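You operate a simulated robot arm through the tools that you are given. There is no shell and no other tool.

You run a simulated robot arm. Do the job below in one go: nothing can be reset, and whatever is moved stays where it is left.

JOB
Shake A6 and Y7 till even; rack them in wells 4 and 6.
Fine: A6 goes in 4, Y7 in 6; the other samples stay as they are. Set down upright: what you pick out.

The check looks at the end state, three seconds after you hand in, the way a careful person would. Anything else that was tipped, shoved, dropped, spilled or broken makes it a failure.

ROBOT AND FRAMES
A 6-joint arm with a four-finger gripper, fixed in place. Base frame: the origin is on the floor under the middle of its stand, x ahead of it, y to its left, z up; the work surface is at about z = 900. Units: mm, rad, N and s.
It reaches about 1041 mm from its shoulder. Its first joint turns from -2.897 to 2.897 rad. Payload 3.67 kg.
The TCP is the grasp point between the finger pads, 28 mm short of the fingertips. In the tool frame z runs along the fingers and y along their closing line. The gripper opens to 112 mm; its body begins 73 mm behind the TCP.
Orientation is that of the tool frame in the base frame, as [roll, pitch, yaw] about the fixed x, y, z axes, in that order (R = Rz(yaw) Ry(pitch) Rx(roll)). With the fingers straight down and closing along the base's y, the tool's x points along the base's -x, its y along +y and its z along -z.

CONTROLS
- The arm moves only by the tool servo_tool. Its arguments are lists of equal length, an entry for each row: "slide": the shift along the base's x, y, z in cm, a list of three; "rot": the turn, a rotation vector about the base's x, y, z in rad, a list of three; "jaw": the opening, from 0 (shut) to 1 (fully open). In form: {"slide": [[dx, dy, dz], ...], "rot": [[wx, wy, wz], ...], "jaw": [jaw, ...]}. A call has 1 to 20 rows; each row shifts and turns the commanded pose from where the row before left it. A row lasts 0.2 s, in which the tool goes at most 50 mm and 0.15 rad; a call with a longer step from one row to the next is refused whole, and so is a gripper value outside its range. Where a pose cannot be reached the arm comes as near as it can. A force on the tool above 40 N (or 10 N above the force at the start of the call, whichever is more), or a blocked arm, ends the call early, and 0.2 s more pass. The fingers move at their own pace (about 102.5 mm/s each) and stop on an object; they squeeze with about 37 N. The grip force told is the motor's: it shows also when the fingers shut on nothing. Time passes only in rows, and 0.2 s behind the last, so rows that do not move let the fingers close. The reply holds the time, the measured pose of the TCP, the force on the tool along the base axes, the opening and the grip force, in the units named above and with some noise, with the torque about the TCP (base axes, N m) and any sound that the robot's microphone picked up.
- Cameras (640 x 400 px; columns grow to the right, rows downward): "scene" is fixed at [44.4, -648.7, 1541.5]; the picture's right is [0.58, -0.81, 0.00], its down [-0.33, -0.24, -0.91] and it looks along [0.74, 0.53, -0.41] (base axes); focal length 371 px, centre (320, 200). "wrist" rides on the gripper at [60, -18, -104] in the tool frame; the picture's right is [0.29, 0.96, 0.00], its down [-0.80, 0.24, -0.55] and it looks along [-0.53, 0.16, 0.83] (tool axes); focal length 234 px, centre (320, 200). There is no depth. A picture from a camera that has moved, and an enlarged one, comes with that camera's place and axes in the base frame and with its lens. The place of the scene camera against the robot may be out by one fixed shift of up to 12 mm in any direction.
- capture(camera): a new picture of that camera. It takes no simulated time.
- inspect(camera, box): a new picture of the part [left, top, right, bottom] of that camera's present view, enlarged. It takes no simulated time.
- sign_off(): hands the job in; it is judged then, once.

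Places have to be worked out from the pictures, the camera data and where the tool is seen. Open the gripper and draw the arm clear of the work before you hand the job in, unless the task says otherwise.

The tools are called after "Emit:" by a JSON object that holds its "fn" and its "kwargs". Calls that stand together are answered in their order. servo_tool: Moves the arm, as the interface text tells. Its arguments: {"type":"object","properties":{"slide":{"type":"array"},"rot":{"type":"array"},"jaw":{"type":"array"}},"required":["slide","rot","jaw"]} The other tools are called the same way: capture (camera) takes a picture; inspect (camera, box) takes an enlarged picture of a part of a camera's view; sign_off () hands the job in.

At the start:

```text
time: 0.0
position: [536.3, -74.6, 1349.9]
ee_rot: [3.141, 0.001, -3.14]
ft_force: [-1.0, -0.7, 0.4]
torque: [-0.01, 0.02, -0.01]
grip_width: 111.9
grip_force: 0.1
```

scene: 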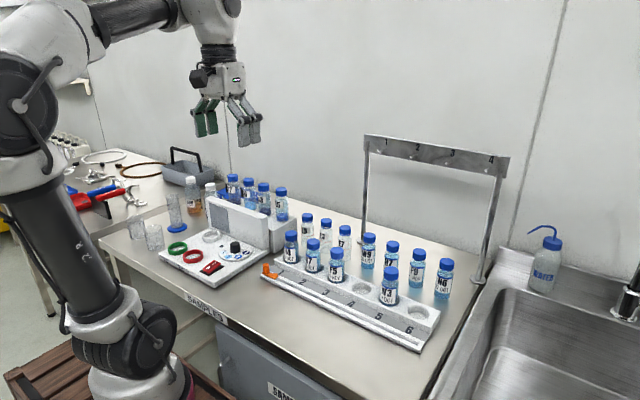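
wrist: 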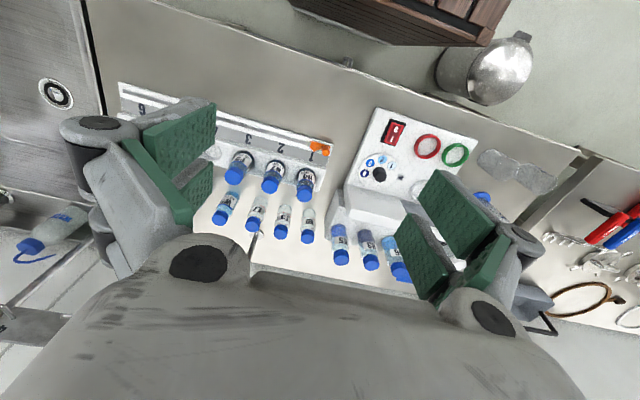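

I start by looking closely at the samples, rack and labels in both cameras.

Emit:
{"fn": "inspect", "kwargs": {"camera": "scene", "box": [260, 200, 460, 350]}}

Emit:
{"fn": "inspect", "kwargs": {"camera": "scene", "box": [150, 160, 310, 290]}}

Emit:
{"fn": "inspect", "kwargs": {"camera": "wrist", "box": [100, 70, 340, 250]}}

Emit:
{"fn": "inspect", "kwargs": {"camera": "wrist", "box": [310, 90, 500, 290]}}

```text
2.67 times, centred on (360, 275) of scene
camera zoom: at [44.4, -648.7, 1541.5], right [0.58, -0.81, 0.0], down [-0.33, -0.24, -0.91], along [0.74, 0.53, -0.41], focal length 990 px, centre (213, 0)
```

zoom: 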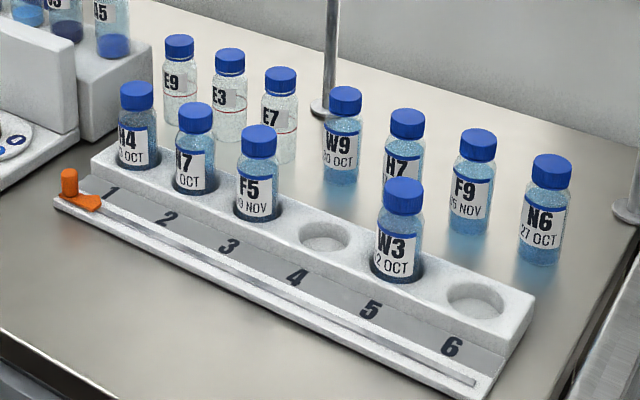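

```text
3.08 times, centred on (230, 225) of scene
camera zoom: at [44.4, -648.7, 1541.5], right [0.58, -0.81, 0.0], down [-0.33, -0.24, -0.91], along [0.74, 0.53, -0.41], focal length 1143 px, centre (597, 123)
```

zoom: 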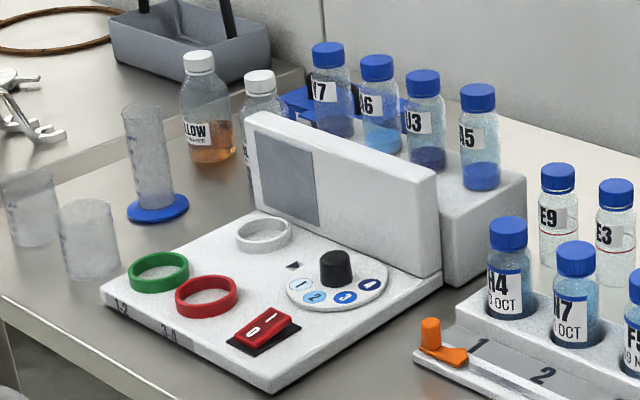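

```text
2.22 times, centred on (220, 160) of wrist
camera zoom: at [474.7, -92.0, 1452.5], right [-0.29, 0.96, 0.0], down [0.8, 0.24, 0.55], along [0.53, 0.16, -0.83], focal length 520 px, centre (542, 289)
```

zoom: 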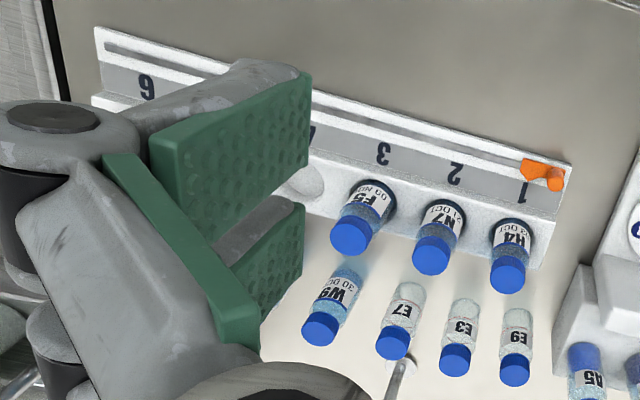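

```text
2.00 times, centred on (405, 190) of wrist
camera zoom: at [474.7, -92.0, 1452.5], right [-0.29, 0.96, 0.0], down [0.8, 0.24, 0.55], along [0.53, 0.16, -0.83], focal length 468 px, centre (150, 220)
```

zoom: 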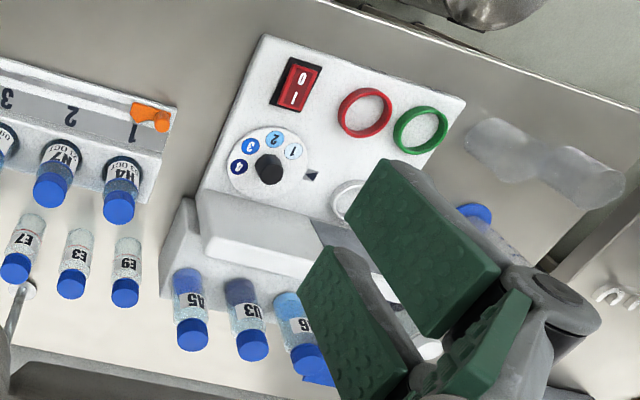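

The back block seems to hold ?7, ?6, U3 and A5 with settled contents; I zoom in further to read labels and the device in front of it.

Emit:
{"fn": "inspect", "kwargs": {"camera": "scene", "box": [215, 165, 295, 215]}}

Emit:
{"fn": "inspect", "kwargs": {"camera": "scene", "box": [155, 225, 275, 300]}}

Emit:
{"fn": "inspect", "kwargs": {"camera": "scene", "box": [270, 205, 350, 285]}}

Emit:
{"fn": "inspect", "kwargs": {"camera": "scene", "box": [340, 120, 520, 300]}}

```text
8.00 times, centred on (255, 190) of scene
camera zoom: at [44.4, -648.7, 1541.5], right [0.58, -0.81, 0.0], down [-0.33, -0.24, -0.91], along [0.74, 0.53, -0.41], focal length 2971 px, centre (840, 280)
```

zoom: 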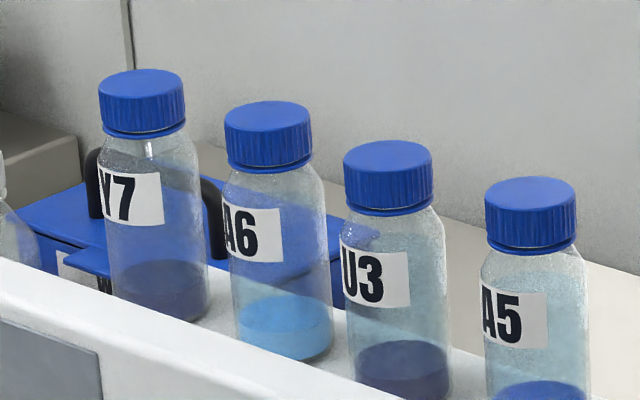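

```text
5.33 times, centred on (215, 262) of scene
camera zoom: at [44.4, -648.7, 1541.5], right [0.58, -0.81, 0.0], down [-0.33, -0.24, -0.91], along [0.74, 0.53, -0.41], focal length 1980 px, centre (880, -133)
```

zoom: 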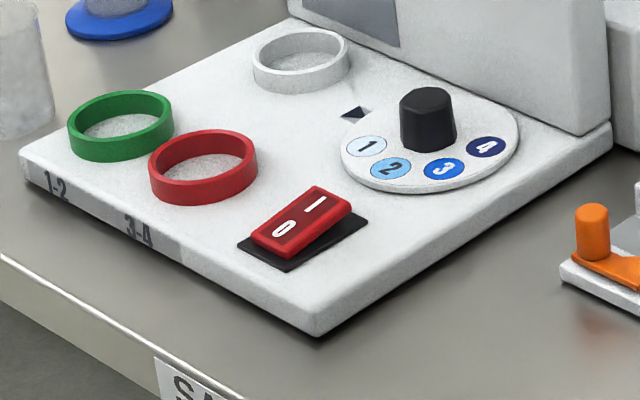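

```text
5.00 times, centred on (310, 245) of scene
camera zoom: at [44.4, -648.7, 1541.5], right [0.58, -0.81, 0.0], down [-0.33, -0.24, -0.91], along [0.74, 0.53, -0.41], focal length 1857 px, centre (370, -25)
```

zoom: 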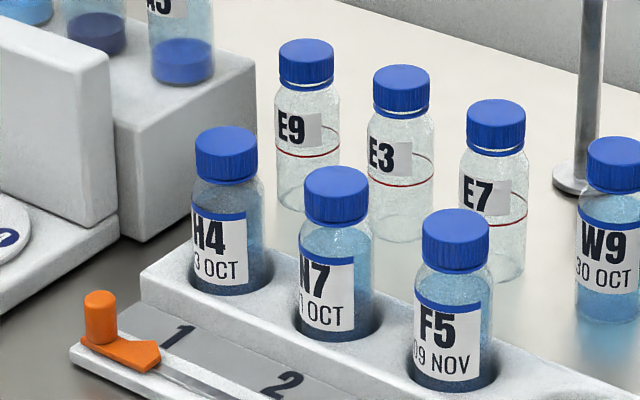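

```text
2.22 times, centred on (430, 210) of scene
camera zoom: at [44.4, -648.7, 1541.5], right [0.58, -0.81, 0.0], down [-0.33, -0.24, -0.91], along [0.74, 0.53, -0.41], focal length 825 px, centre (76, 178)
```

zoom: 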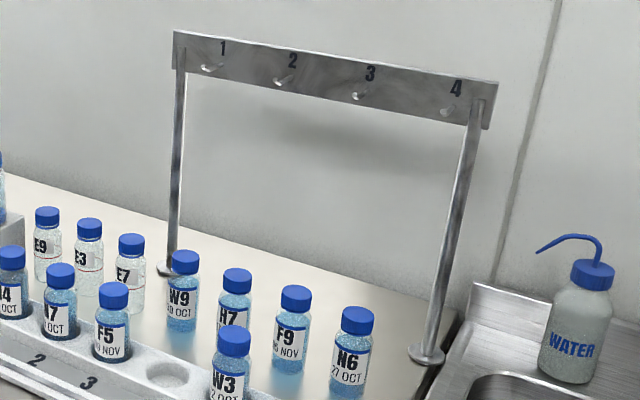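

Back block vials read Y7, A6, U3 and A5; in the rack wells 4 and 6 are free, and W3 is in 5. I put the back row at about x 840, y 70 to 300, cap tops about z 1090; next I move over to look at them closely with the wrist camera.

Emit:
{"fn": "servo_tool", "kwargs": {"slide": [[2.0, 3.75, -0.3], [2.0, 3.75, -0.3], [2.0, 3.75, -0.3], [2.0, 3.75, -0.3], [2.0, 3.75, -0.3], [2.0, 3.75, -0.3]], "rot": [[0, 0, 0], [0, 0, 0], [0, 0, 0], [0, 0, 0], [0, 0, 0], [0, 0, 0]], "jaw": [1, 1, 1, 1, 1, 1]}}

Emit:
{"fn": "capture", "kwargs": {"camera": "wrist"}}

Emit:
{"fn": "capture", "kwargs": {"camera": "scene"}}

```text
time: 1.4
position: [657.9, 149.3, 1329.8]
ee_rot: [3.141, 0.003, 3.141]
ft_force: [-0.8, -1.3, 1.2]
torque: [0.08, -0.04, 0.02]
grip_width: 112.1
grip_force: 0.0
```

```text
taken
camera wrist: at [595.9, 132.8, 1432.8], right [-0.29, 0.96, 0.0], down [0.8, 0.24, 0.55], along [0.53, 0.16, -0.83], focal length 234 px, centre (320, 200)
```

wrist: 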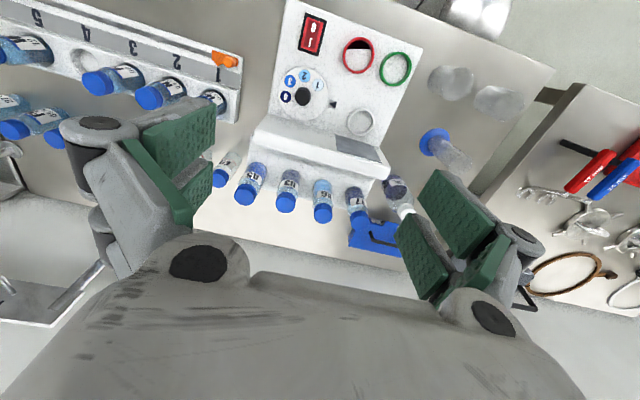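

```text
taken
```

scene: 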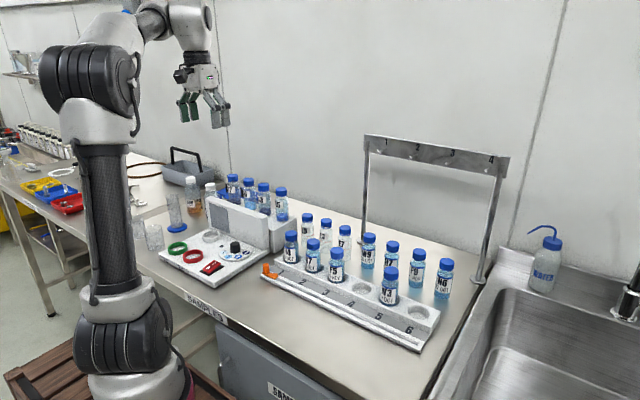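

Emit:
{"fn": "inspect", "kwargs": {"camera": "wrist", "box": [200, 100, 440, 260]}}

Emit:
{"fn": "inspect", "kwargs": {"camera": "wrist", "box": [0, 0, 240, 150]}}

Emit:
{"fn": "inspect", "kwargs": {"camera": "scene", "box": [150, 40, 270, 140]}}

```text
2.50 times, centred on (320, 180) of wrist
camera zoom: at [595.9, 132.8, 1432.8], right [-0.29, 0.96, 0.0], down [0.8, 0.24, 0.55], along [0.53, 0.16, -0.83], focal length 585 px, centre (320, 250)
```

zoom: 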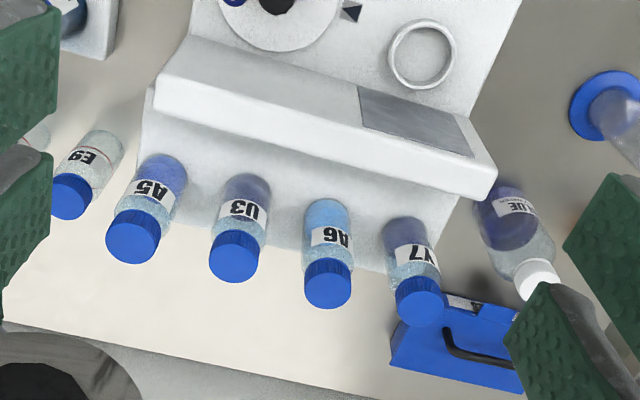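

```text
2.67 times, centred on (120, 75) of wrist
camera zoom: at [595.9, 132.8, 1432.8], right [-0.29, 0.96, 0.0], down [0.8, 0.24, 0.55], along [0.53, 0.16, -0.83], focal length 624 px, centre (853, 533)
```

zoom: 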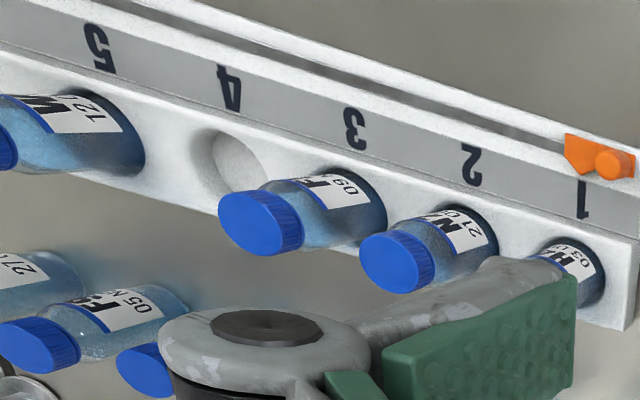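

```text
4.00 times, centred on (210, 90) of scene
camera zoom: at [44.4, -648.7, 1541.5], right [0.58, -0.81, 0.0], down [-0.33, -0.24, -0.91], along [0.74, 0.53, -0.41], focal length 1485 px, centre (760, 640)
```

zoom: 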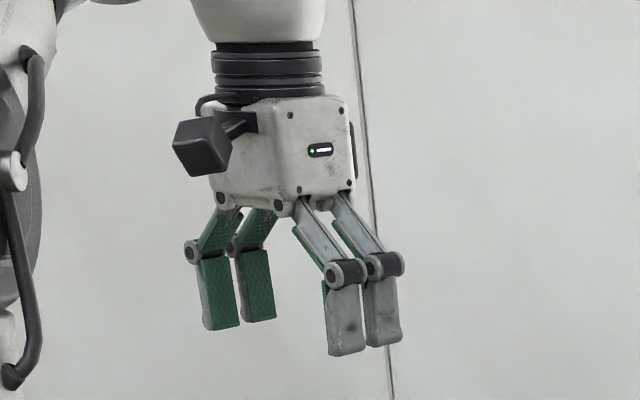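

From two views I place A6 at about (842, 213) and Y7 at about (836, 282), 70 mm apart, bases near z 982, cap tops near 1092; the panel's rear edge is about x 775. I'll turn the tool -90° so the fingers close along x and hover over A6.

Emit:
{"fn": "servo_tool", "kwargs": {"slide": [[1.67, 0.58, -0.7], [1.67, 0.58, -0.7], [1.67, 0.58, -0.7], [1.67, 0.58, -0.7], [1.67, 0.58, -0.7], [1.67, 0.58, -0.7], [1.67, 0.58, -0.7], [1.67, 0.58, -0.7], [1.67, 0.58, -0.7], [1.67, 0.58, -0.7], [1.67, 0.58, -0.7]], "rot": [[0, 0, -0.1428], [0, 0, -0.1428], [0, 0, -0.1428], [0, 0, -0.1428], [0, 0, -0.1428], [0, 0, -0.1428], [0, 0, -0.1428], [0, 0, -0.1428], [0, 0, -0.1428], [0, 0, -0.1428], [0, 0, -0.1428]], "jaw": [1, 1, 1, 1, 1, 1, 1, 1, 1, 1, 1]}}

Emit:
{"fn": "capture", "kwargs": {"camera": "wrist"}}

Emit:
{"fn": "capture", "kwargs": {"camera": "scene"}}

```text
time: 3.8
position: [838.8, 215.2, 1254.9]
ee_rot: [3.139, 0.002, 1.568]
ft_force: [-0.3, 0.1, 1.4]
torque: [0.02, -0.02, -0.03]
grip_width: 112.1
grip_force: 0.2
```

```text
taken
camera wrist: at [819.4, 275.6, 1357.5], right [0.96, 0.29, 0.0], down [0.24, -0.8, 0.55], along [0.16, -0.53, -0.83], focal length 234 px, centre (320, 200)
```

wrist: 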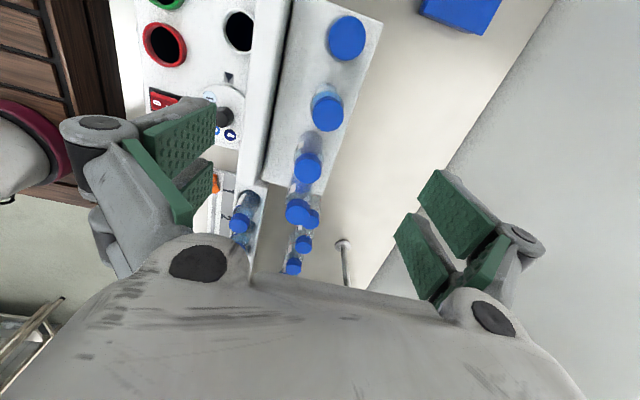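

```text
taken
```

scene: 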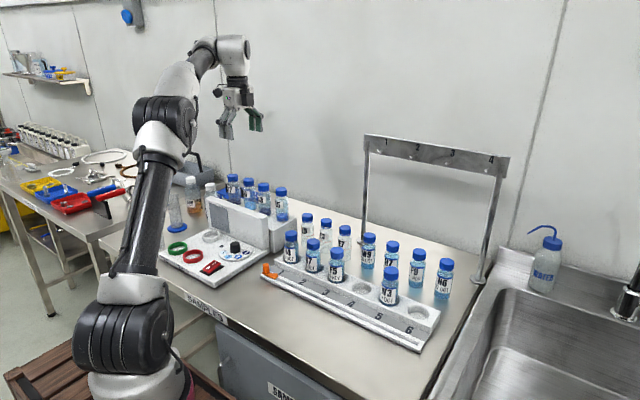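

Emit:
{"fn": "inspect", "kwargs": {"camera": "wrist", "box": [260, 10, 400, 200]}}

Emit:
{"fn": "inspect", "kwargs": {"camera": "scene", "box": [190, 80, 310, 220]}}

```text
2.11 times, centred on (330, 105) of wrist
camera zoom: at [819.4, 275.6, 1357.5], right [0.96, 0.29, 0.0], down [0.24, -0.8, 0.55], along [0.16, -0.53, -0.83], focal length 493 px, centre (299, 400)
```

zoom: 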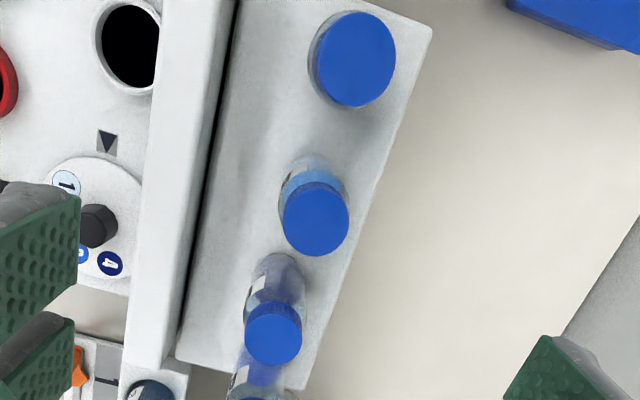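

```text
2.86 times, centred on (250, 150) of scene
camera zoom: at [44.4, -648.7, 1541.5], right [0.58, -0.81, 0.0], down [-0.33, -0.24, -0.91], along [0.74, 0.53, -0.41], focal length 1061 px, centre (520, 343)
```

zoom: 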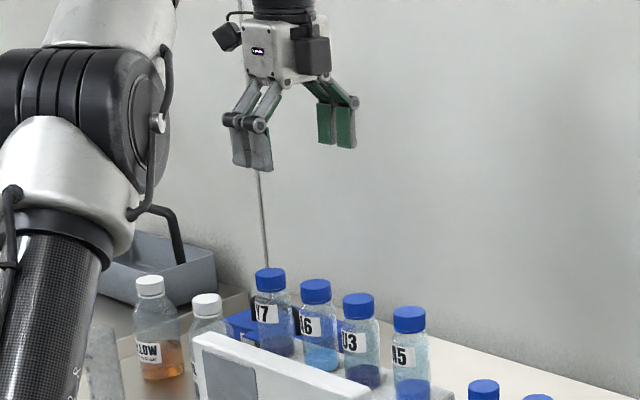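

A6's cap top is measured at about (844, 216) and Y7's at about (843, 286), both with clear gaps to the panel (rear edge about x 783). I narrow the jaw to about 67 mm and drop to just above A6's cap for a check.

Emit:
{"fn": "servo_tool", "kwargs": {"slide": [[0.6, 0.1, -2.0], [0, 0, -4.0], [0, 0, -4.0], [0, 0, -2.0], [0, 0, 0]], "rot": [[0, 0, 0], [0, 0, 0], [0, 0, 0], [0, 0, 0], [0, 0, 0]], "jaw": [0.6, 0.6, 0.6, 0.6, 0.6]}}

Emit:
{"fn": "capture", "kwargs": {"camera": "wrist"}}

Emit:
{"fn": "inspect", "kwargs": {"camera": "scene", "box": [190, 120, 310, 220]}}

```text
time: 5.0
position: [845.7, 216.0, 1134.6]
ee_rot: [3.141, 0.0, 1.574]
ft_force: [0.4, -0.6, 0.2]
torque: [0.0, -0.01, 0.03]
grip_width: 67.4
grip_force: 0.1
```

```text
taken
camera wrist: at [824.7, 276.0, 1238.1], right [0.96, 0.29, 0.0], down [0.24, -0.8, 0.55], along [0.16, -0.53, -0.83], focal length 234 px, centre (320, 200)
```

wrist: 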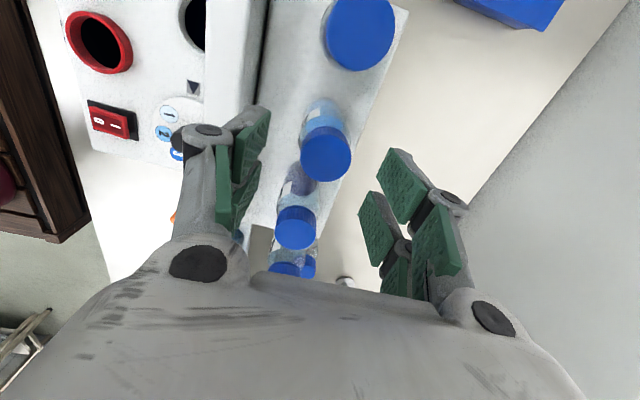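

```text
4.00 times, centred on (250, 170) of scene
camera zoom: at [44.4, -648.7, 1541.5], right [0.58, -0.81, 0.0], down [-0.33, -0.24, -0.91], along [0.74, 0.53, -0.41], focal length 1485 px, centre (600, 320)
```

zoom: 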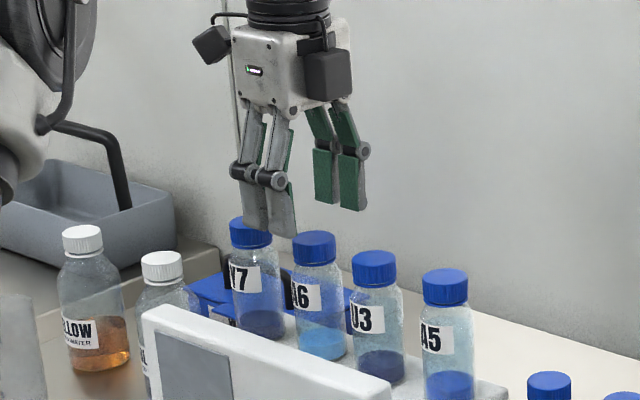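

The cap sits centred between the fingers at (846, 217). I descend to TCP z 1050 around A6's body, staying open.

Emit:
{"fn": "servo_tool", "kwargs": {"slide": [[0.1, 0.05, -2.0], [0, 0, -2.0], [0, 0, -2.0], [0, 0, -2.4], [0, 0, 0]], "rot": [[0, 0, 0], [0, 0, 0], [0, 0, 0], [0, 0, 0], [0, 0, 0]], "jaw": [0.6, 0.6, 0.6, 0.6, 0.6]}}

Emit:
{"fn": "capture", "kwargs": {"camera": "wrist"}}

Emit:
{"fn": "inspect", "kwargs": {"camera": "scene", "box": [190, 120, 310, 220]}}

```text
time: 6.2
position: [846.6, 216.1, 1050.7]
ee_rot: [3.14, 0.0, 1.572]
ft_force: [0.5, -0.5, 0.7]
torque: [0.01, 0.02, -0.02]
grip_width: 67.3
grip_force: 0.0
```

```text
taken
camera wrist: at [826.6, 277.4, 1153.8], right [0.96, 0.29, 0.0], down [0.24, -0.8, 0.55], along [0.16, -0.53, -0.83], focal length 234 px, centre (320, 200)
```

wrist: 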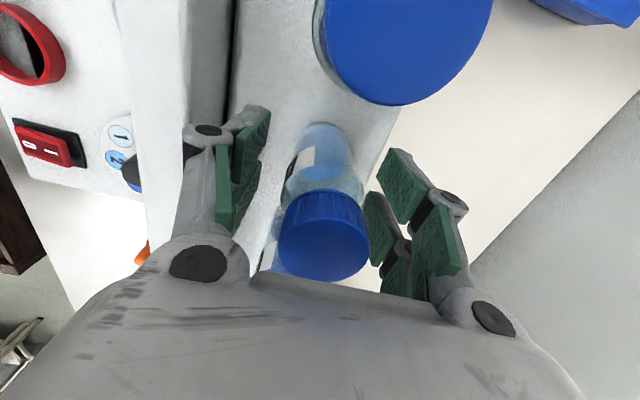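

```text
4.00 times, centred on (250, 170) of scene
camera zoom: at [44.4, -648.7, 1541.5], right [0.58, -0.81, 0.0], down [-0.33, -0.24, -0.91], along [0.74, 0.53, -0.41], focal length 1485 px, centre (600, 320)
```

zoom: 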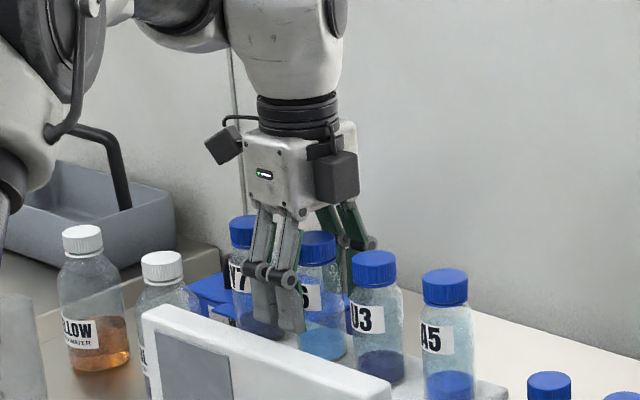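

The cap is centred to about 1 mm between the fingers. I close on A6 without moving.

Emit:
{"fn": "servo_tool", "kwargs": {"slide": [[0, 0, 0], [0, 0, 0], [0, 0, 0], [0, 0, 0]], "rot": [[0, 0, 0], [0, 0, 0], [0, 0, 0], [0, 0, 0]], "jaw": [0.3, 0.2, 0.2, 0.2]}}

Emit:
{"fn": "capture", "kwargs": {"camera": "wrist"}}

```text
time: 7.2
position: [846.5, 216.3, 1051.7]
ee_rot: [-3.141, -0.001, 1.572]
ft_force: [0.8, 0.1, 0.6]
torque: [-0.01, -0.01, 0.03]
grip_width: 39.8
grip_force: 37.4
```

```text
taken
camera wrist: at [826.7, 277.4, 1154.0], right [0.96, 0.29, 0.0], down [0.24, -0.8, 0.55], along [0.16, -0.53, -0.83], focal length 234 px, centre (320, 200)
```

wrist: 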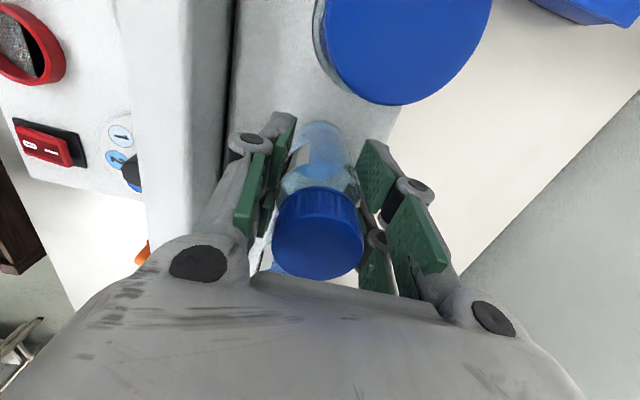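

A6 is held at 39.8 mm with 37 N. I lift it straight up.

Emit:
{"fn": "servo_tool", "kwargs": {"slide": [[0, 0, 1.0], [0, 0, 2.0], [0, 0, 3.0], [0, 0, 3.0], [0, 0, 3.0], [0, 0, 4.0], [0, 0, 4.0], [0, 0, 2.0], [0, 0, 0]], "rot": [[0, 0, 0], [0, 0, 0], [0, 0, 0], [0, 0, 0], [0, 0, 0], [0, 0, 0], [0, 0, 0], [0, 0, 0], [0, 0, 0]], "jaw": [0.2, 0.2, 0.2, 0.2, 0.2, 0.2, 0.2, 0.2, 0.2]}}

Emit:
{"fn": "capture", "kwargs": {"camera": "wrist"}}

Emit:
{"fn": "inspect", "kwargs": {"camera": "scene", "box": [180, 60, 320, 220]}}

```text
time: 9.2
position: [846.9, 216.4, 1270.2]
ee_rot: [-3.141, 0.0, 1.572]
ft_force: [-0.1, 0.7, -0.6]
torque: [-0.01, -0.03, 0.01]
grip_width: 39.8
grip_force: 36.9
```

```text
taken
camera wrist: at [827.2, 275.7, 1372.9], right [0.96, 0.29, 0.0], down [0.24, -0.8, 0.55], along [0.16, -0.53, -0.83], focal length 234 px, centre (320, 200)
```

wrist: 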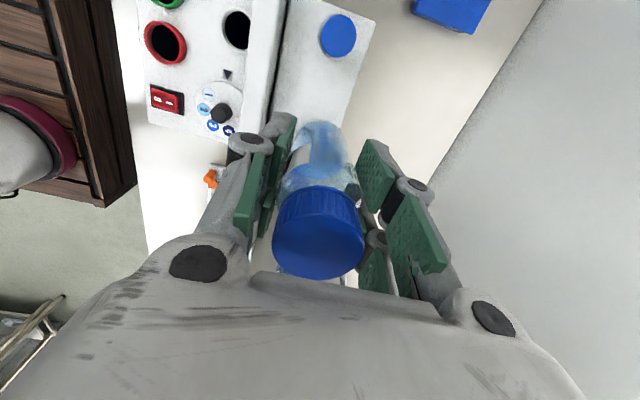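

```text
2.50 times, centred on (250, 140) of scene
camera zoom: at [44.4, -648.7, 1541.5], right [0.58, -0.81, 0.0], down [-0.33, -0.24, -0.91], along [0.74, 0.53, -0.41], focal length 928 px, centre (495, 350)
```

zoom: 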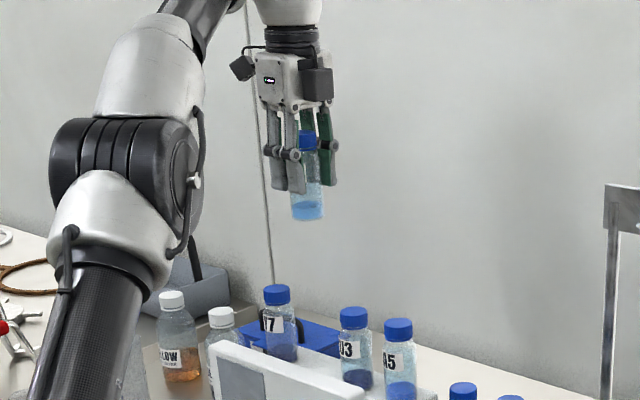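

A6 is held upright and clear of everything, its settled layer still visible at the bottom. I carry it to open space in front of the bench.

Emit:
{"fn": "servo_tool", "kwargs": {"slide": [[-2.0, -2.0, 1.0], [-3.1, -3.4, 1.0], [-3.1, -3.4, 1.0], [-3.1, -3.4, 1.0], [-3.1, -3.4, 1.0], [-3.1, -3.4, 1.0], [-3.1, -3.4, 1.0], [-3.1, -3.4, 1.0], [-1.0, -0.8, 0], [0, 0, 0]], "rot": [[0, 0, 0], [0, 0, 0], [0, 0, 0], [0, 0, 0], [0, 0, 0], [0, 0, 0], [0, 0, 0], [0, 0, 0], [0, 0, 0], [0, 0, 0]], "jaw": [0.2, 0.2, 0.2, 0.2, 0.2, 0.2, 0.2, 0.2, 0.2, 0.2]}}

Emit:
{"fn": "capture", "kwargs": {"camera": "scene"}}

Emit:
{"fn": "capture", "kwargs": {"camera": "wrist"}}

```text
time: 11.4
position: [595.5, -51.8, 1350.4]
ee_rot: [3.142, 0.001, 1.571]
ft_force: [0.2, 0.7, -0.9]
torque: [-0.02, 0.0, -0.02]
grip_width: 39.6
grip_force: 37.2
```

```text
taken
```

scene: 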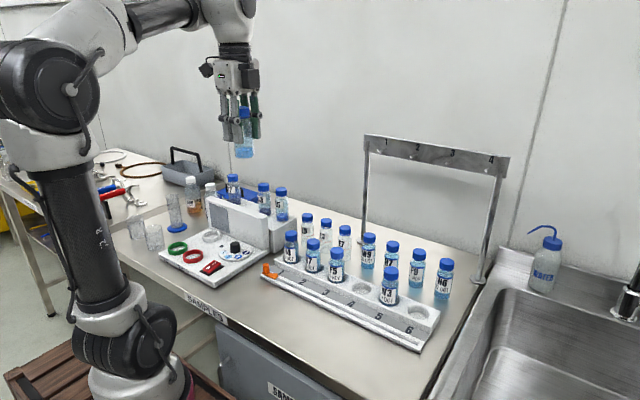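

```text
taken
camera wrist: at [576.9, 8.6, 1453.5], right [0.96, 0.29, 0.0], down [0.24, -0.8, 0.55], along [0.16, -0.53, -0.83], focal length 234 px, centre (320, 200)
```

wrist: 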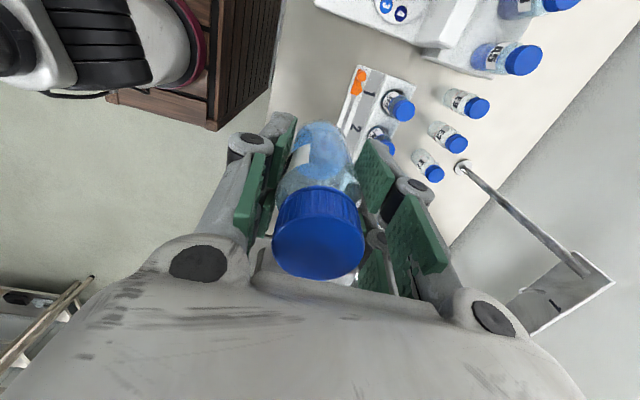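

A6 is now in free space, well above everything. I start with a vertical shake of about ±25 mm and then check the liquid.

Emit:
{"fn": "servo_tool", "kwargs": {"slide": [[0, 0, 2.4], [0, 0, -4.8], [0, 0, 4.8], [0, 0, -4.8], [0, 0, 4.8], [0, 0, -4.8], [0, 0, 4.8], [0, 0, -4.8], [0, 0, 4.8], [0, 0, -4.8], [0, 0, 4.8], [0, 0, -4.8], [0, 0, 4.8], [0, 0, -4.8], [0, 0, 4.8], [0, 0, -4.8], [0, 0, 4.8], [0, 0, -4.8], [0, 0, 2.4], [0, 0, 0]], "rot": [[0, 0, 0], [0, 0, 0], [0, 0, 0], [0, 0, 0], [0, 0, 0], [0, 0, 0], [0, 0, 0], [0, 0, 0], [0, 0, 0], [0, 0, 0], [0, 0, 0], [0, 0, 0], [0, 0, 0], [0, 0, 0], [0, 0, 0], [0, 0, 0], [0, 0, 0], [0, 0, 0], [0, 0, 0], [0, 0, 0]], "jaw": [0.2, 0.2, 0.2, 0.2, 0.2, 0.2, 0.2, 0.2, 0.2, 0.2, 0.2, 0.2, 0.2, 0.2, 0.2, 0.2, 0.2, 0.2, 0.2, 0.2]}}

Emit:
{"fn": "inspect", "kwargs": {"camera": "scene", "box": [200, 90, 290, 170]}}

Emit:
{"fn": "inspect", "kwargs": {"camera": "wrist", "box": [240, 100, 400, 280]}}

```text
time: 15.6
position: [600.9, -50.4, 1350.4]
ee_rot: [3.141, -0.001, 1.573]
ft_force: [-0.1, 0.7, -1.2]
torque: [0.03, 0.01, -0.01]
grip_width: 39.2
grip_force: 36.6
```

```text
5.00 times, centred on (245, 130) of scene
camera zoom: at [44.4, -648.7, 1541.5], right [0.58, -0.81, 0.0], down [-0.33, -0.24, -0.91], along [0.74, 0.53, -0.41], focal length 1857 px, centre (695, 550)
```

zoom: 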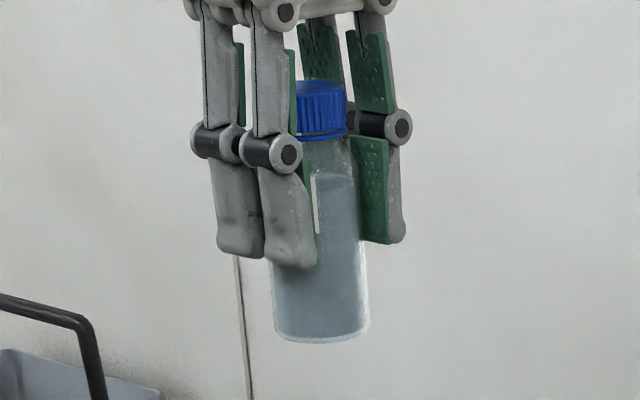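

```text
2.22 times, centred on (320, 190) of wrist
camera zoom: at [580.7, 9.9, 1453.1], right [0.96, 0.29, 0.0], down [0.24, -0.8, 0.55], along [0.16, -0.53, -0.83], focal length 520 px, centre (320, 222)
```

zoom: 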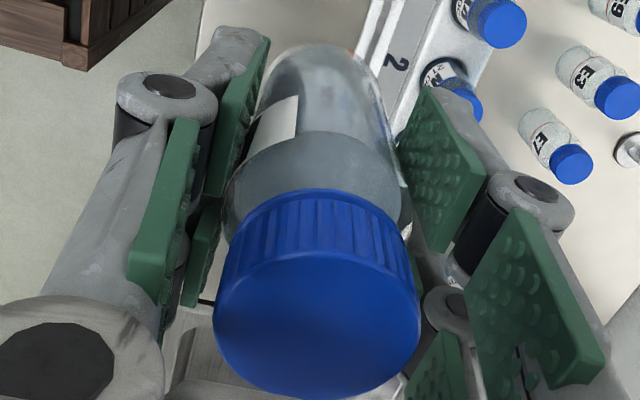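

The liquid now looks nearly uniform grey-blue. I zoom in tightly to check for any leftover layer.

Emit:
{"fn": "inspect", "kwargs": {"camera": "scene", "box": [228, 120, 268, 160]}}

Emit:
{"fn": "inspect", "kwargs": {"camera": "wrist", "box": [280, 110, 370, 190]}}

```text
10.00 times, centred on (248, 140) of scene
camera zoom: at [44.4, -648.7, 1541.5], right [0.58, -0.81, 0.0], down [-0.33, -0.24, -0.91], along [0.74, 0.53, -0.41], focal length 3713 px, centre (1040, 800)
```

zoom: 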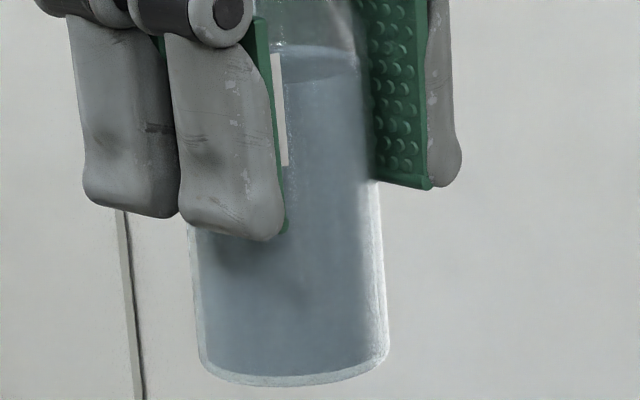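

```text
5.00 times, centred on (325, 150) of wrist
camera zoom: at [580.7, 9.9, 1453.1], right [0.96, 0.29, 0.0], down [0.24, -0.8, 0.55], along [0.16, -0.53, -0.83], focal length 1171 px, centre (295, 450)
```

zoom: 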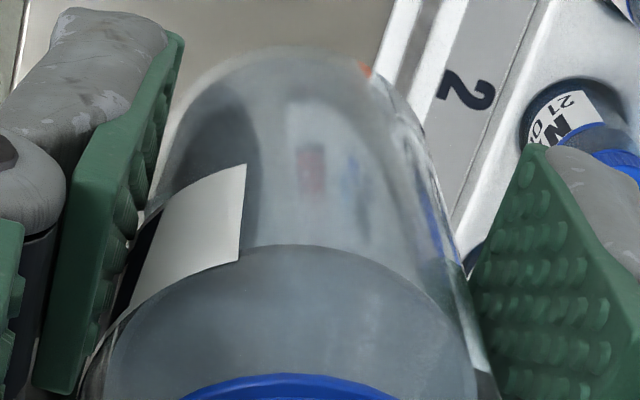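

No layer remains, but I'll give it one more round to be sure it's fully dispersed, then check again.

Emit:
{"fn": "servo_tool", "kwargs": {"slide": [[0, 0, 2.4], [0, 0, -4.8], [0, 0, 4.8], [0, 0, -4.8], [0, 0, 4.8], [0, 0, -4.8], [0, 0, 4.8], [0, 0, -4.8], [0, 0, 4.8], [0, 0, -4.8], [0, 0, 4.8], [0, 0, -4.8], [0, 0, 2.4], [0, 0, 0]], "rot": [[0, 0, 0], [0, 0, 0], [0, 0, 0], [0, 0, 0], [0, 0, 0], [0, 0, 0], [0, 0, 0], [0, 0, 0], [0, 0, 0], [0, 0, 0], [0, 0, 0], [0, 0, 0], [0, 0, 0], [0, 0, 0]], "jaw": [0.2, 0.2, 0.2, 0.2, 0.2, 0.2, 0.2, 0.2, 0.2, 0.2, 0.2, 0.2, 0.2, 0.2]}}

Emit:
{"fn": "inspect", "kwargs": {"camera": "scene", "box": [200, 90, 290, 170]}}

Emit:
{"fn": "capture", "kwargs": {"camera": "wrist"}}

```text
time: 18.6
position: [598.3, -49.9, 1350.1]
ee_rot: [3.141, -0.001, 1.573]
ft_force: [-0.1, -0.7, -0.9]
torque: [0.01, 0.03, 0.0]
grip_width: 39.3
grip_force: 37.5
```

```text
5.00 times, centred on (245, 130) of scene
camera zoom: at [44.4, -648.7, 1541.5], right [0.58, -0.81, 0.0], down [-0.33, -0.24, -0.91], along [0.74, 0.53, -0.41], focal length 1857 px, centre (695, 550)
```

zoom: 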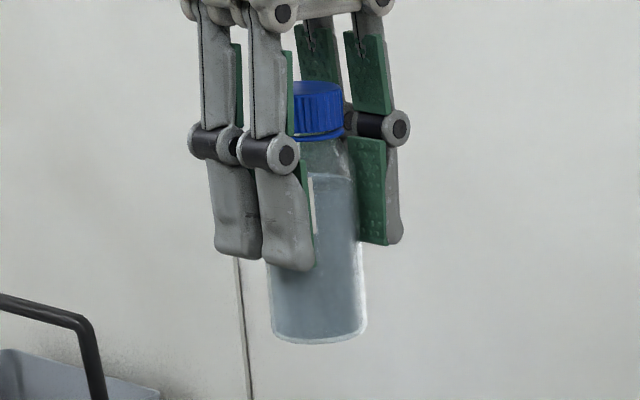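

```text
taken
camera wrist: at [579.3, 9.9, 1453.0], right [0.96, 0.29, 0.0], down [0.24, -0.8, 0.55], along [0.16, -0.53, -0.83], focal length 234 px, centre (320, 200)
```

wrist: 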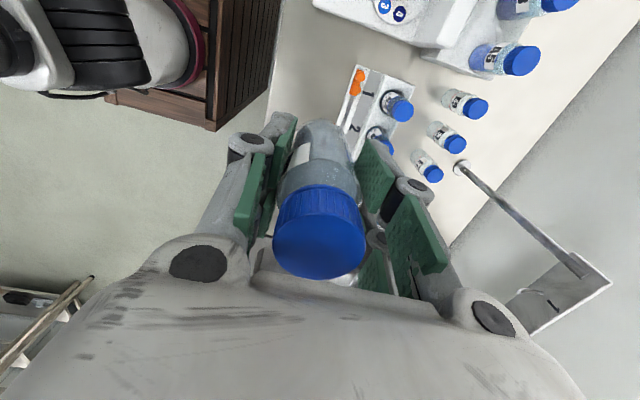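

A6 is even throughout and hasn't slipped in the grip. I carry it to hover high above well 4, estimated at (748, -277).

Emit:
{"fn": "servo_tool", "kwargs": {"slide": [[1.5, -2.27, -1.0], [1.5, -2.27, -1.0], [2.0, -3.03, -1.333], [2.5, -3.78, -1.667], [2.5, -3.78, -1.667], [2.0, -3.03, -1.333], [1.5, -2.27, -1.0], [1.5, -2.27, -1.0], [0, 0, 0]], "rot": [[0, 0, 0], [0, 0, 0], [0, 0, 0], [0, 0, 0], [0, 0, 0], [0, 0, 0], [0, 0, 0], [0, 0, 0], [0, 0, 0]], "jaw": [0.2, 0.2, 0.2, 0.2, 0.2, 0.2, 0.2, 0.2, 0.2]}}

Emit:
{"fn": "capture", "kwargs": {"camera": "wrist"}}

Emit:
{"fn": "capture", "kwargs": {"camera": "scene"}}

```text
time: 20.6
position: [748.8, -279.0, 1249.1]
ee_rot: [-3.141, -0.002, 1.572]
ft_force: [0.5, 0.2, -0.5]
torque: [-0.01, 0.03, -0.01]
grip_width: 39.1
grip_force: 36.7
```

```text
taken
camera wrist: at [729.3, -218.0, 1352.0], right [0.96, 0.29, 0.0], down [0.24, -0.8, 0.55], along [0.16, -0.53, -0.83], focal length 234 px, centre (320, 200)
```

wrist: 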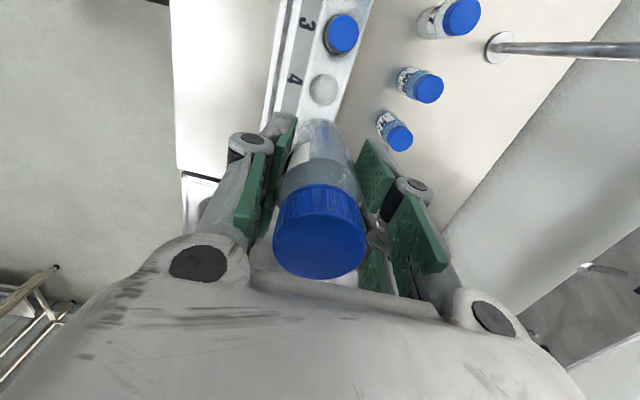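

```text
taken
```

scene: 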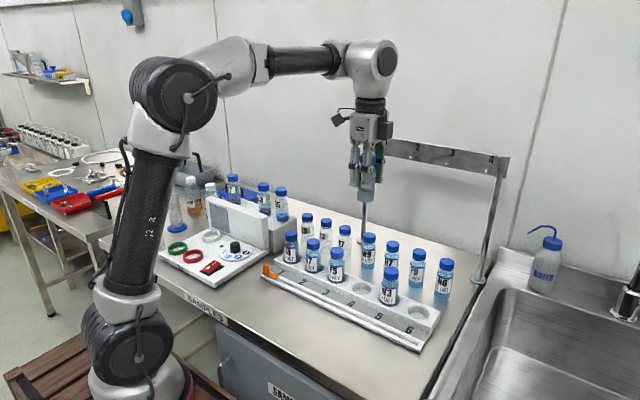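

Emit:
{"fn": "inspect", "kwargs": {"camera": "wrist", "box": [260, 0, 380, 140]}}

Emit:
{"fn": "inspect", "kwargs": {"camera": "scene", "box": [300, 140, 440, 340]}}

```text
2.86 times, centred on (320, 70) of wrist
camera zoom: at [729.3, -218.0, 1352.0], right [0.96, 0.29, 0.0], down [0.24, -0.8, 0.55], along [0.16, -0.53, -0.83], focal length 669 px, centre (320, 571)
```

zoom: 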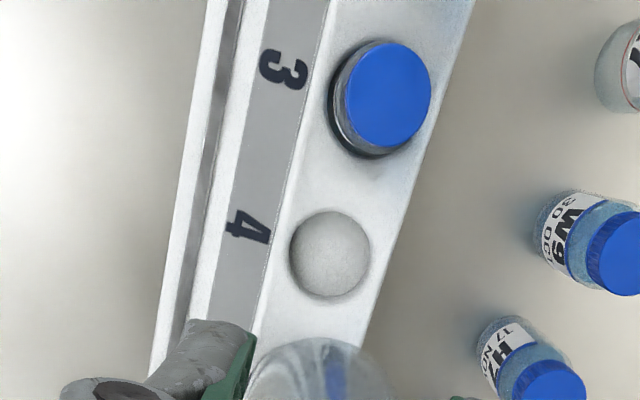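

```text
2.00 times, centred on (370, 240) of scene
camera zoom: at [44.4, -648.7, 1541.5], right [0.58, -0.81, 0.0], down [-0.33, -0.24, -0.91], along [0.74, 0.53, -0.41], focal length 743 px, centre (220, 120)
```

zoom: 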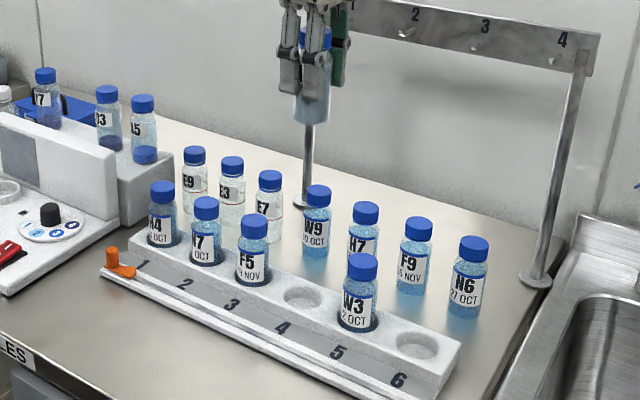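

Well 4's rim, seen just above the held vial, is about 5 mm in +x and 3 mm in +y from the TCP line. I correct that and descend to TCP z about 1030, leaving the vial's base about 30 mm above the rack, for another check.

Emit:
{"fn": "servo_tool", "kwargs": {"slide": [[0.49, 0.25, -3.0], [0, 0, -4.0], [0, 0, -4.0], [0, 0, -4.0], [0, 0, -4.0], [0, 0, -2.0], [0, 0, -1.0], [0, 0, 0]], "rot": [[0, 0, 0], [0, 0, 0], [0, 0, 0], [0, 0, 0], [0, 0, 0], [0, 0, 0], [0, 0, 0], [0, 0, 0]], "jaw": [0.2, 0.2, 0.2, 0.2, 0.2, 0.2, 0.2, 0.2]}}

Emit:
{"fn": "inspect", "kwargs": {"camera": "wrist", "box": [240, 60, 420, 200]}}

Emit:
{"fn": "inspect", "kwargs": {"camera": "scene", "box": [310, 190, 430, 320]}}

```text
time: 22.4
position: [754.5, -274.8, 1030.3]
ee_rot: [-3.141, -0.001, 1.572]
ft_force: [0.8, -0.6, 0.1]
torque: [-0.01, -0.01, -0.01]
grip_width: 39.2
grip_force: 37.1
```

```text
2.86 times, centred on (330, 130) of wrist
camera zoom: at [734.4, -214.3, 1133.1], right [0.96, 0.29, 0.0], down [0.24, -0.8, 0.55], along [0.16, -0.53, -0.83], focal length 669 px, centre (291, 400)
```

zoom: 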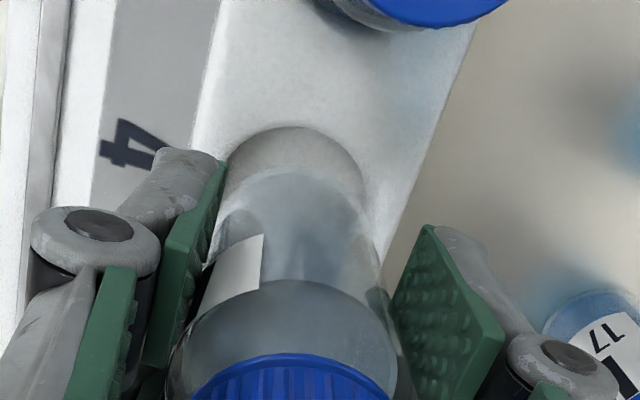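

```text
3.08 times, centred on (370, 255) of scene
camera zoom: at [44.4, -648.7, 1541.5], right [0.58, -0.81, 0.0], down [-0.33, -0.24, -0.91], along [0.74, 0.53, -0.41], focal length 1143 px, centre (166, 31)
```

zoom: 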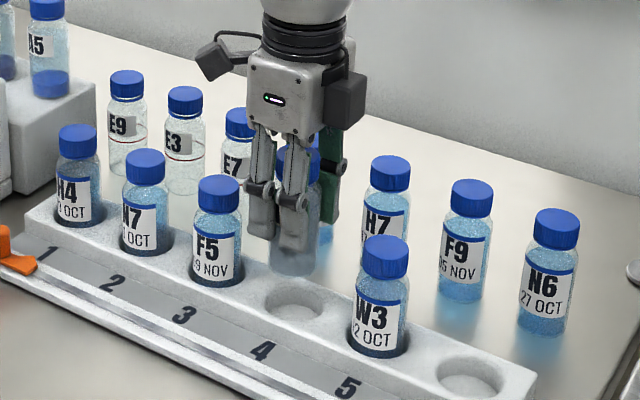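

Emit:
{"fn": "inspect", "kwargs": {"camera": "wrist", "box": [295, 95, 375, 155]}}

Emit:
{"fn": "inspect", "kwargs": {"camera": "scene", "box": [330, 240, 400, 310]}}

```text
6.67 times, centred on (335, 125) of wrist
camera zoom: at [734.4, -214.3, 1133.1], right [0.96, 0.29, 0.0], down [0.24, -0.8, 0.55], along [0.16, -0.53, -0.83], focal length 1561 px, centre (220, 700)
```

zoom: 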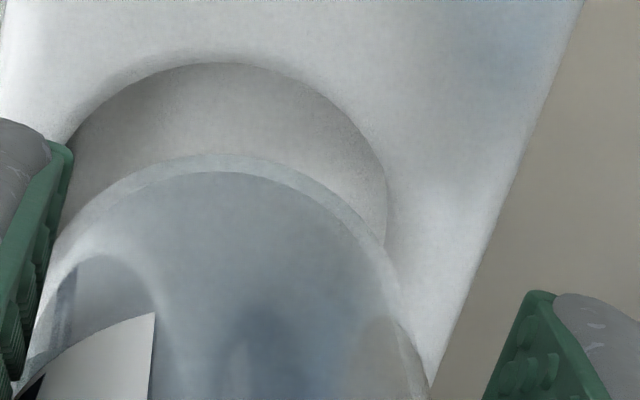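

```text
5.71 times, centred on (365, 275) of scene
camera zoom: at [44.4, -648.7, 1541.5], right [0.58, -0.81, 0.0], down [-0.33, -0.24, -0.91], along [0.74, 0.53, -0.41], focal length 2122 px, centre (63, -229)
```

zoom: 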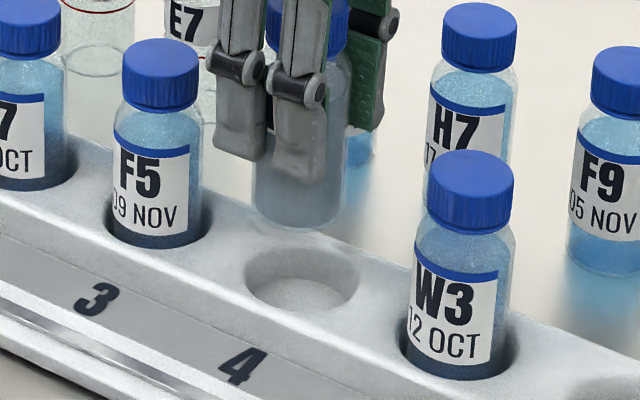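

Both views suggest near alignment, but the clearance is only 2–3 mm so I take tighter zooms before lowering.

Emit:
{"fn": "inspect", "kwargs": {"camera": "scene", "box": [348, 250, 380, 300]}}

Emit:
{"fn": "inspect", "kwargs": {"camera": "wrist", "box": [280, 95, 370, 180]}}

```text
8.00 times, centred on (364, 275) of scene
camera zoom: at [44.4, -648.7, 1541.5], right [0.58, -0.81, 0.0], down [-0.33, -0.24, -0.91], along [0.74, 0.53, -0.41], focal length 2971 px, centre (-32, -400)
```

zoom: 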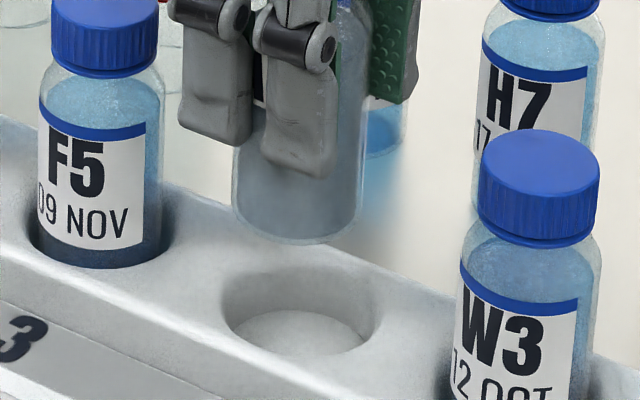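

```text
4.71 times, centred on (325, 138) of wrist
camera zoom: at [734.4, -214.3, 1133.1], right [0.96, 0.29, 0.0], down [0.24, -0.8, 0.55], along [0.16, -0.53, -0.83], focal length 1102 px, centre (296, 494)
```

zoom: 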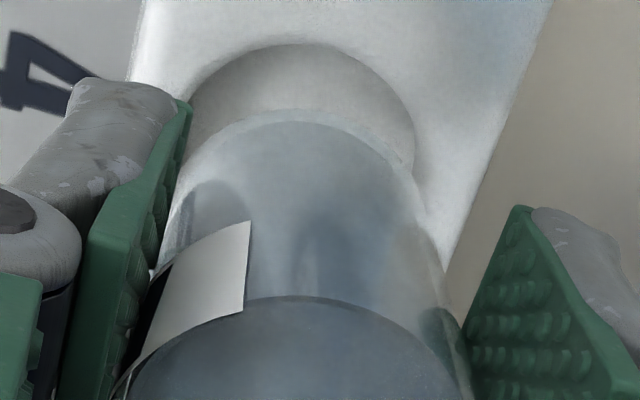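

The views agree the well centre is about 3 mm further in -y and well aligned in x. I shift by that and lower another 20 mm for a last check.

Emit:
{"fn": "servo_tool", "kwargs": {"slide": [[0.04, -0.28, 0], [0, 0, -1.0], [0, 0, -1.0], [0, 0, 0]], "rot": [[0, 0, 0], [0, 0, 0], [0, 0, 0], [0, 0, 0]], "jaw": [0.2, 0.2, 0.2, 0.2]}}

Emit:
{"fn": "inspect", "kwargs": {"camera": "scene", "box": [348, 250, 380, 300]}}

Emit:
{"fn": "inspect", "kwargs": {"camera": "wrist", "box": [280, 95, 370, 180]}}

```text
time: 23.4
position: [753.8, -278.2, 1010.8]
ee_rot: [-3.141, -0.001, 1.573]
ft_force: [0.1, -0.2, -0.9]
torque: [0.01, -0.01, 0.02]
grip_width: 38.9
grip_force: 36.8
```

```text
8.00 times, centred on (364, 275) of scene
camera zoom: at [44.4, -648.7, 1541.5], right [0.58, -0.81, 0.0], down [-0.33, -0.24, -0.91], along [0.74, 0.53, -0.41], focal length 2971 px, centre (-32, -400)
```

zoom: 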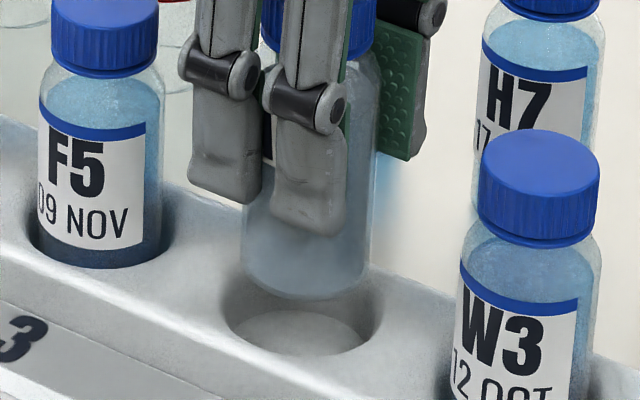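

```text
4.71 times, centred on (325, 138) of wrist
camera zoom: at [734.8, -218.3, 1112.9], right [0.96, 0.29, 0.0], down [0.24, -0.8, 0.55], along [0.16, -0.53, -0.83], focal length 1102 px, centre (296, 494)
```

zoom: 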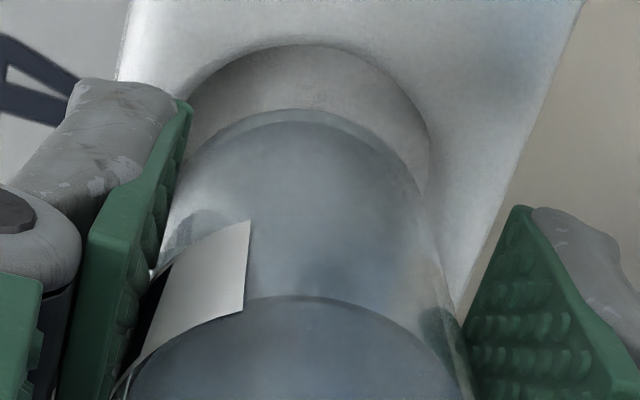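

The vial's base now sits right over well 4 in both views, about 15 mm above the rim, at TCP (753.8, -278.2). I lower in small steps, watching the force.

Emit:
{"fn": "servo_tool", "kwargs": {"slide": [[0, 0, -0.5], [0, 0, -0.5], [0, 0, -0.5], [0, 0, -0.5], [0, 0, -0.4], [0, 0, 0]], "rot": [[0, 0, 0], [0, 0, 0], [0, 0, 0], [0, 0, 0], [0, 0, 0], [0, 0, 0]], "jaw": [0.2, 0.2, 0.2, 0.2, 0.2, 0.2]}}

Emit:
{"fn": "inspect", "kwargs": {"camera": "scene", "box": [348, 250, 380, 300]}}

Emit:
{"fn": "inspect", "kwargs": {"camera": "wrist", "box": [280, 95, 370, 180]}}

```text
time: 24.8
position: [755.6, -278.2, 987.5]
ee_rot: [-3.14, 0.0, 1.572]
ft_force: [-0.5, 0.4, -0.1]
torque: [0.03, 0.02, -0.02]
grip_width: 39.2
grip_force: 37.0
```

```text
8.00 times, centred on (364, 275) of scene
camera zoom: at [44.4, -648.7, 1541.5], right [0.58, -0.81, 0.0], down [-0.33, -0.24, -0.91], along [0.74, 0.53, -0.41], focal length 2971 px, centre (-32, -400)
```

zoom: 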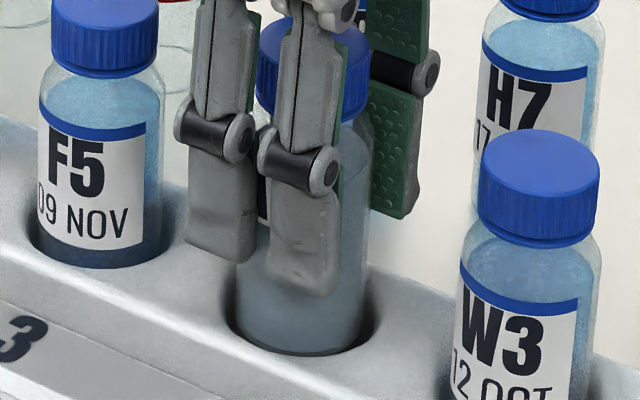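

```text
4.71 times, centred on (325, 138) of wrist
camera zoom: at [735.6, -217.1, 1089.4], right [0.96, 0.29, 0.0], down [0.24, -0.8, 0.55], along [0.16, -0.53, -0.83], focal length 1102 px, centre (296, 494)
```

zoom: 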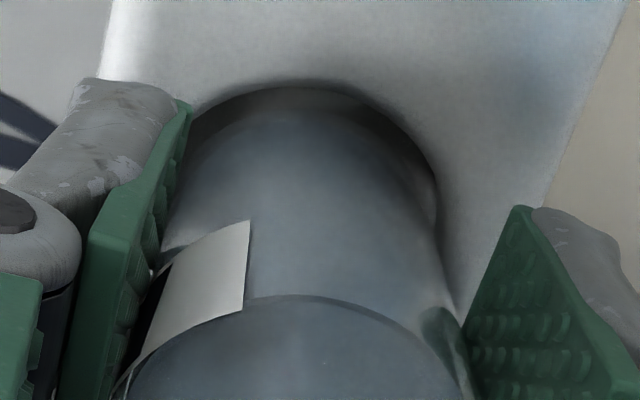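

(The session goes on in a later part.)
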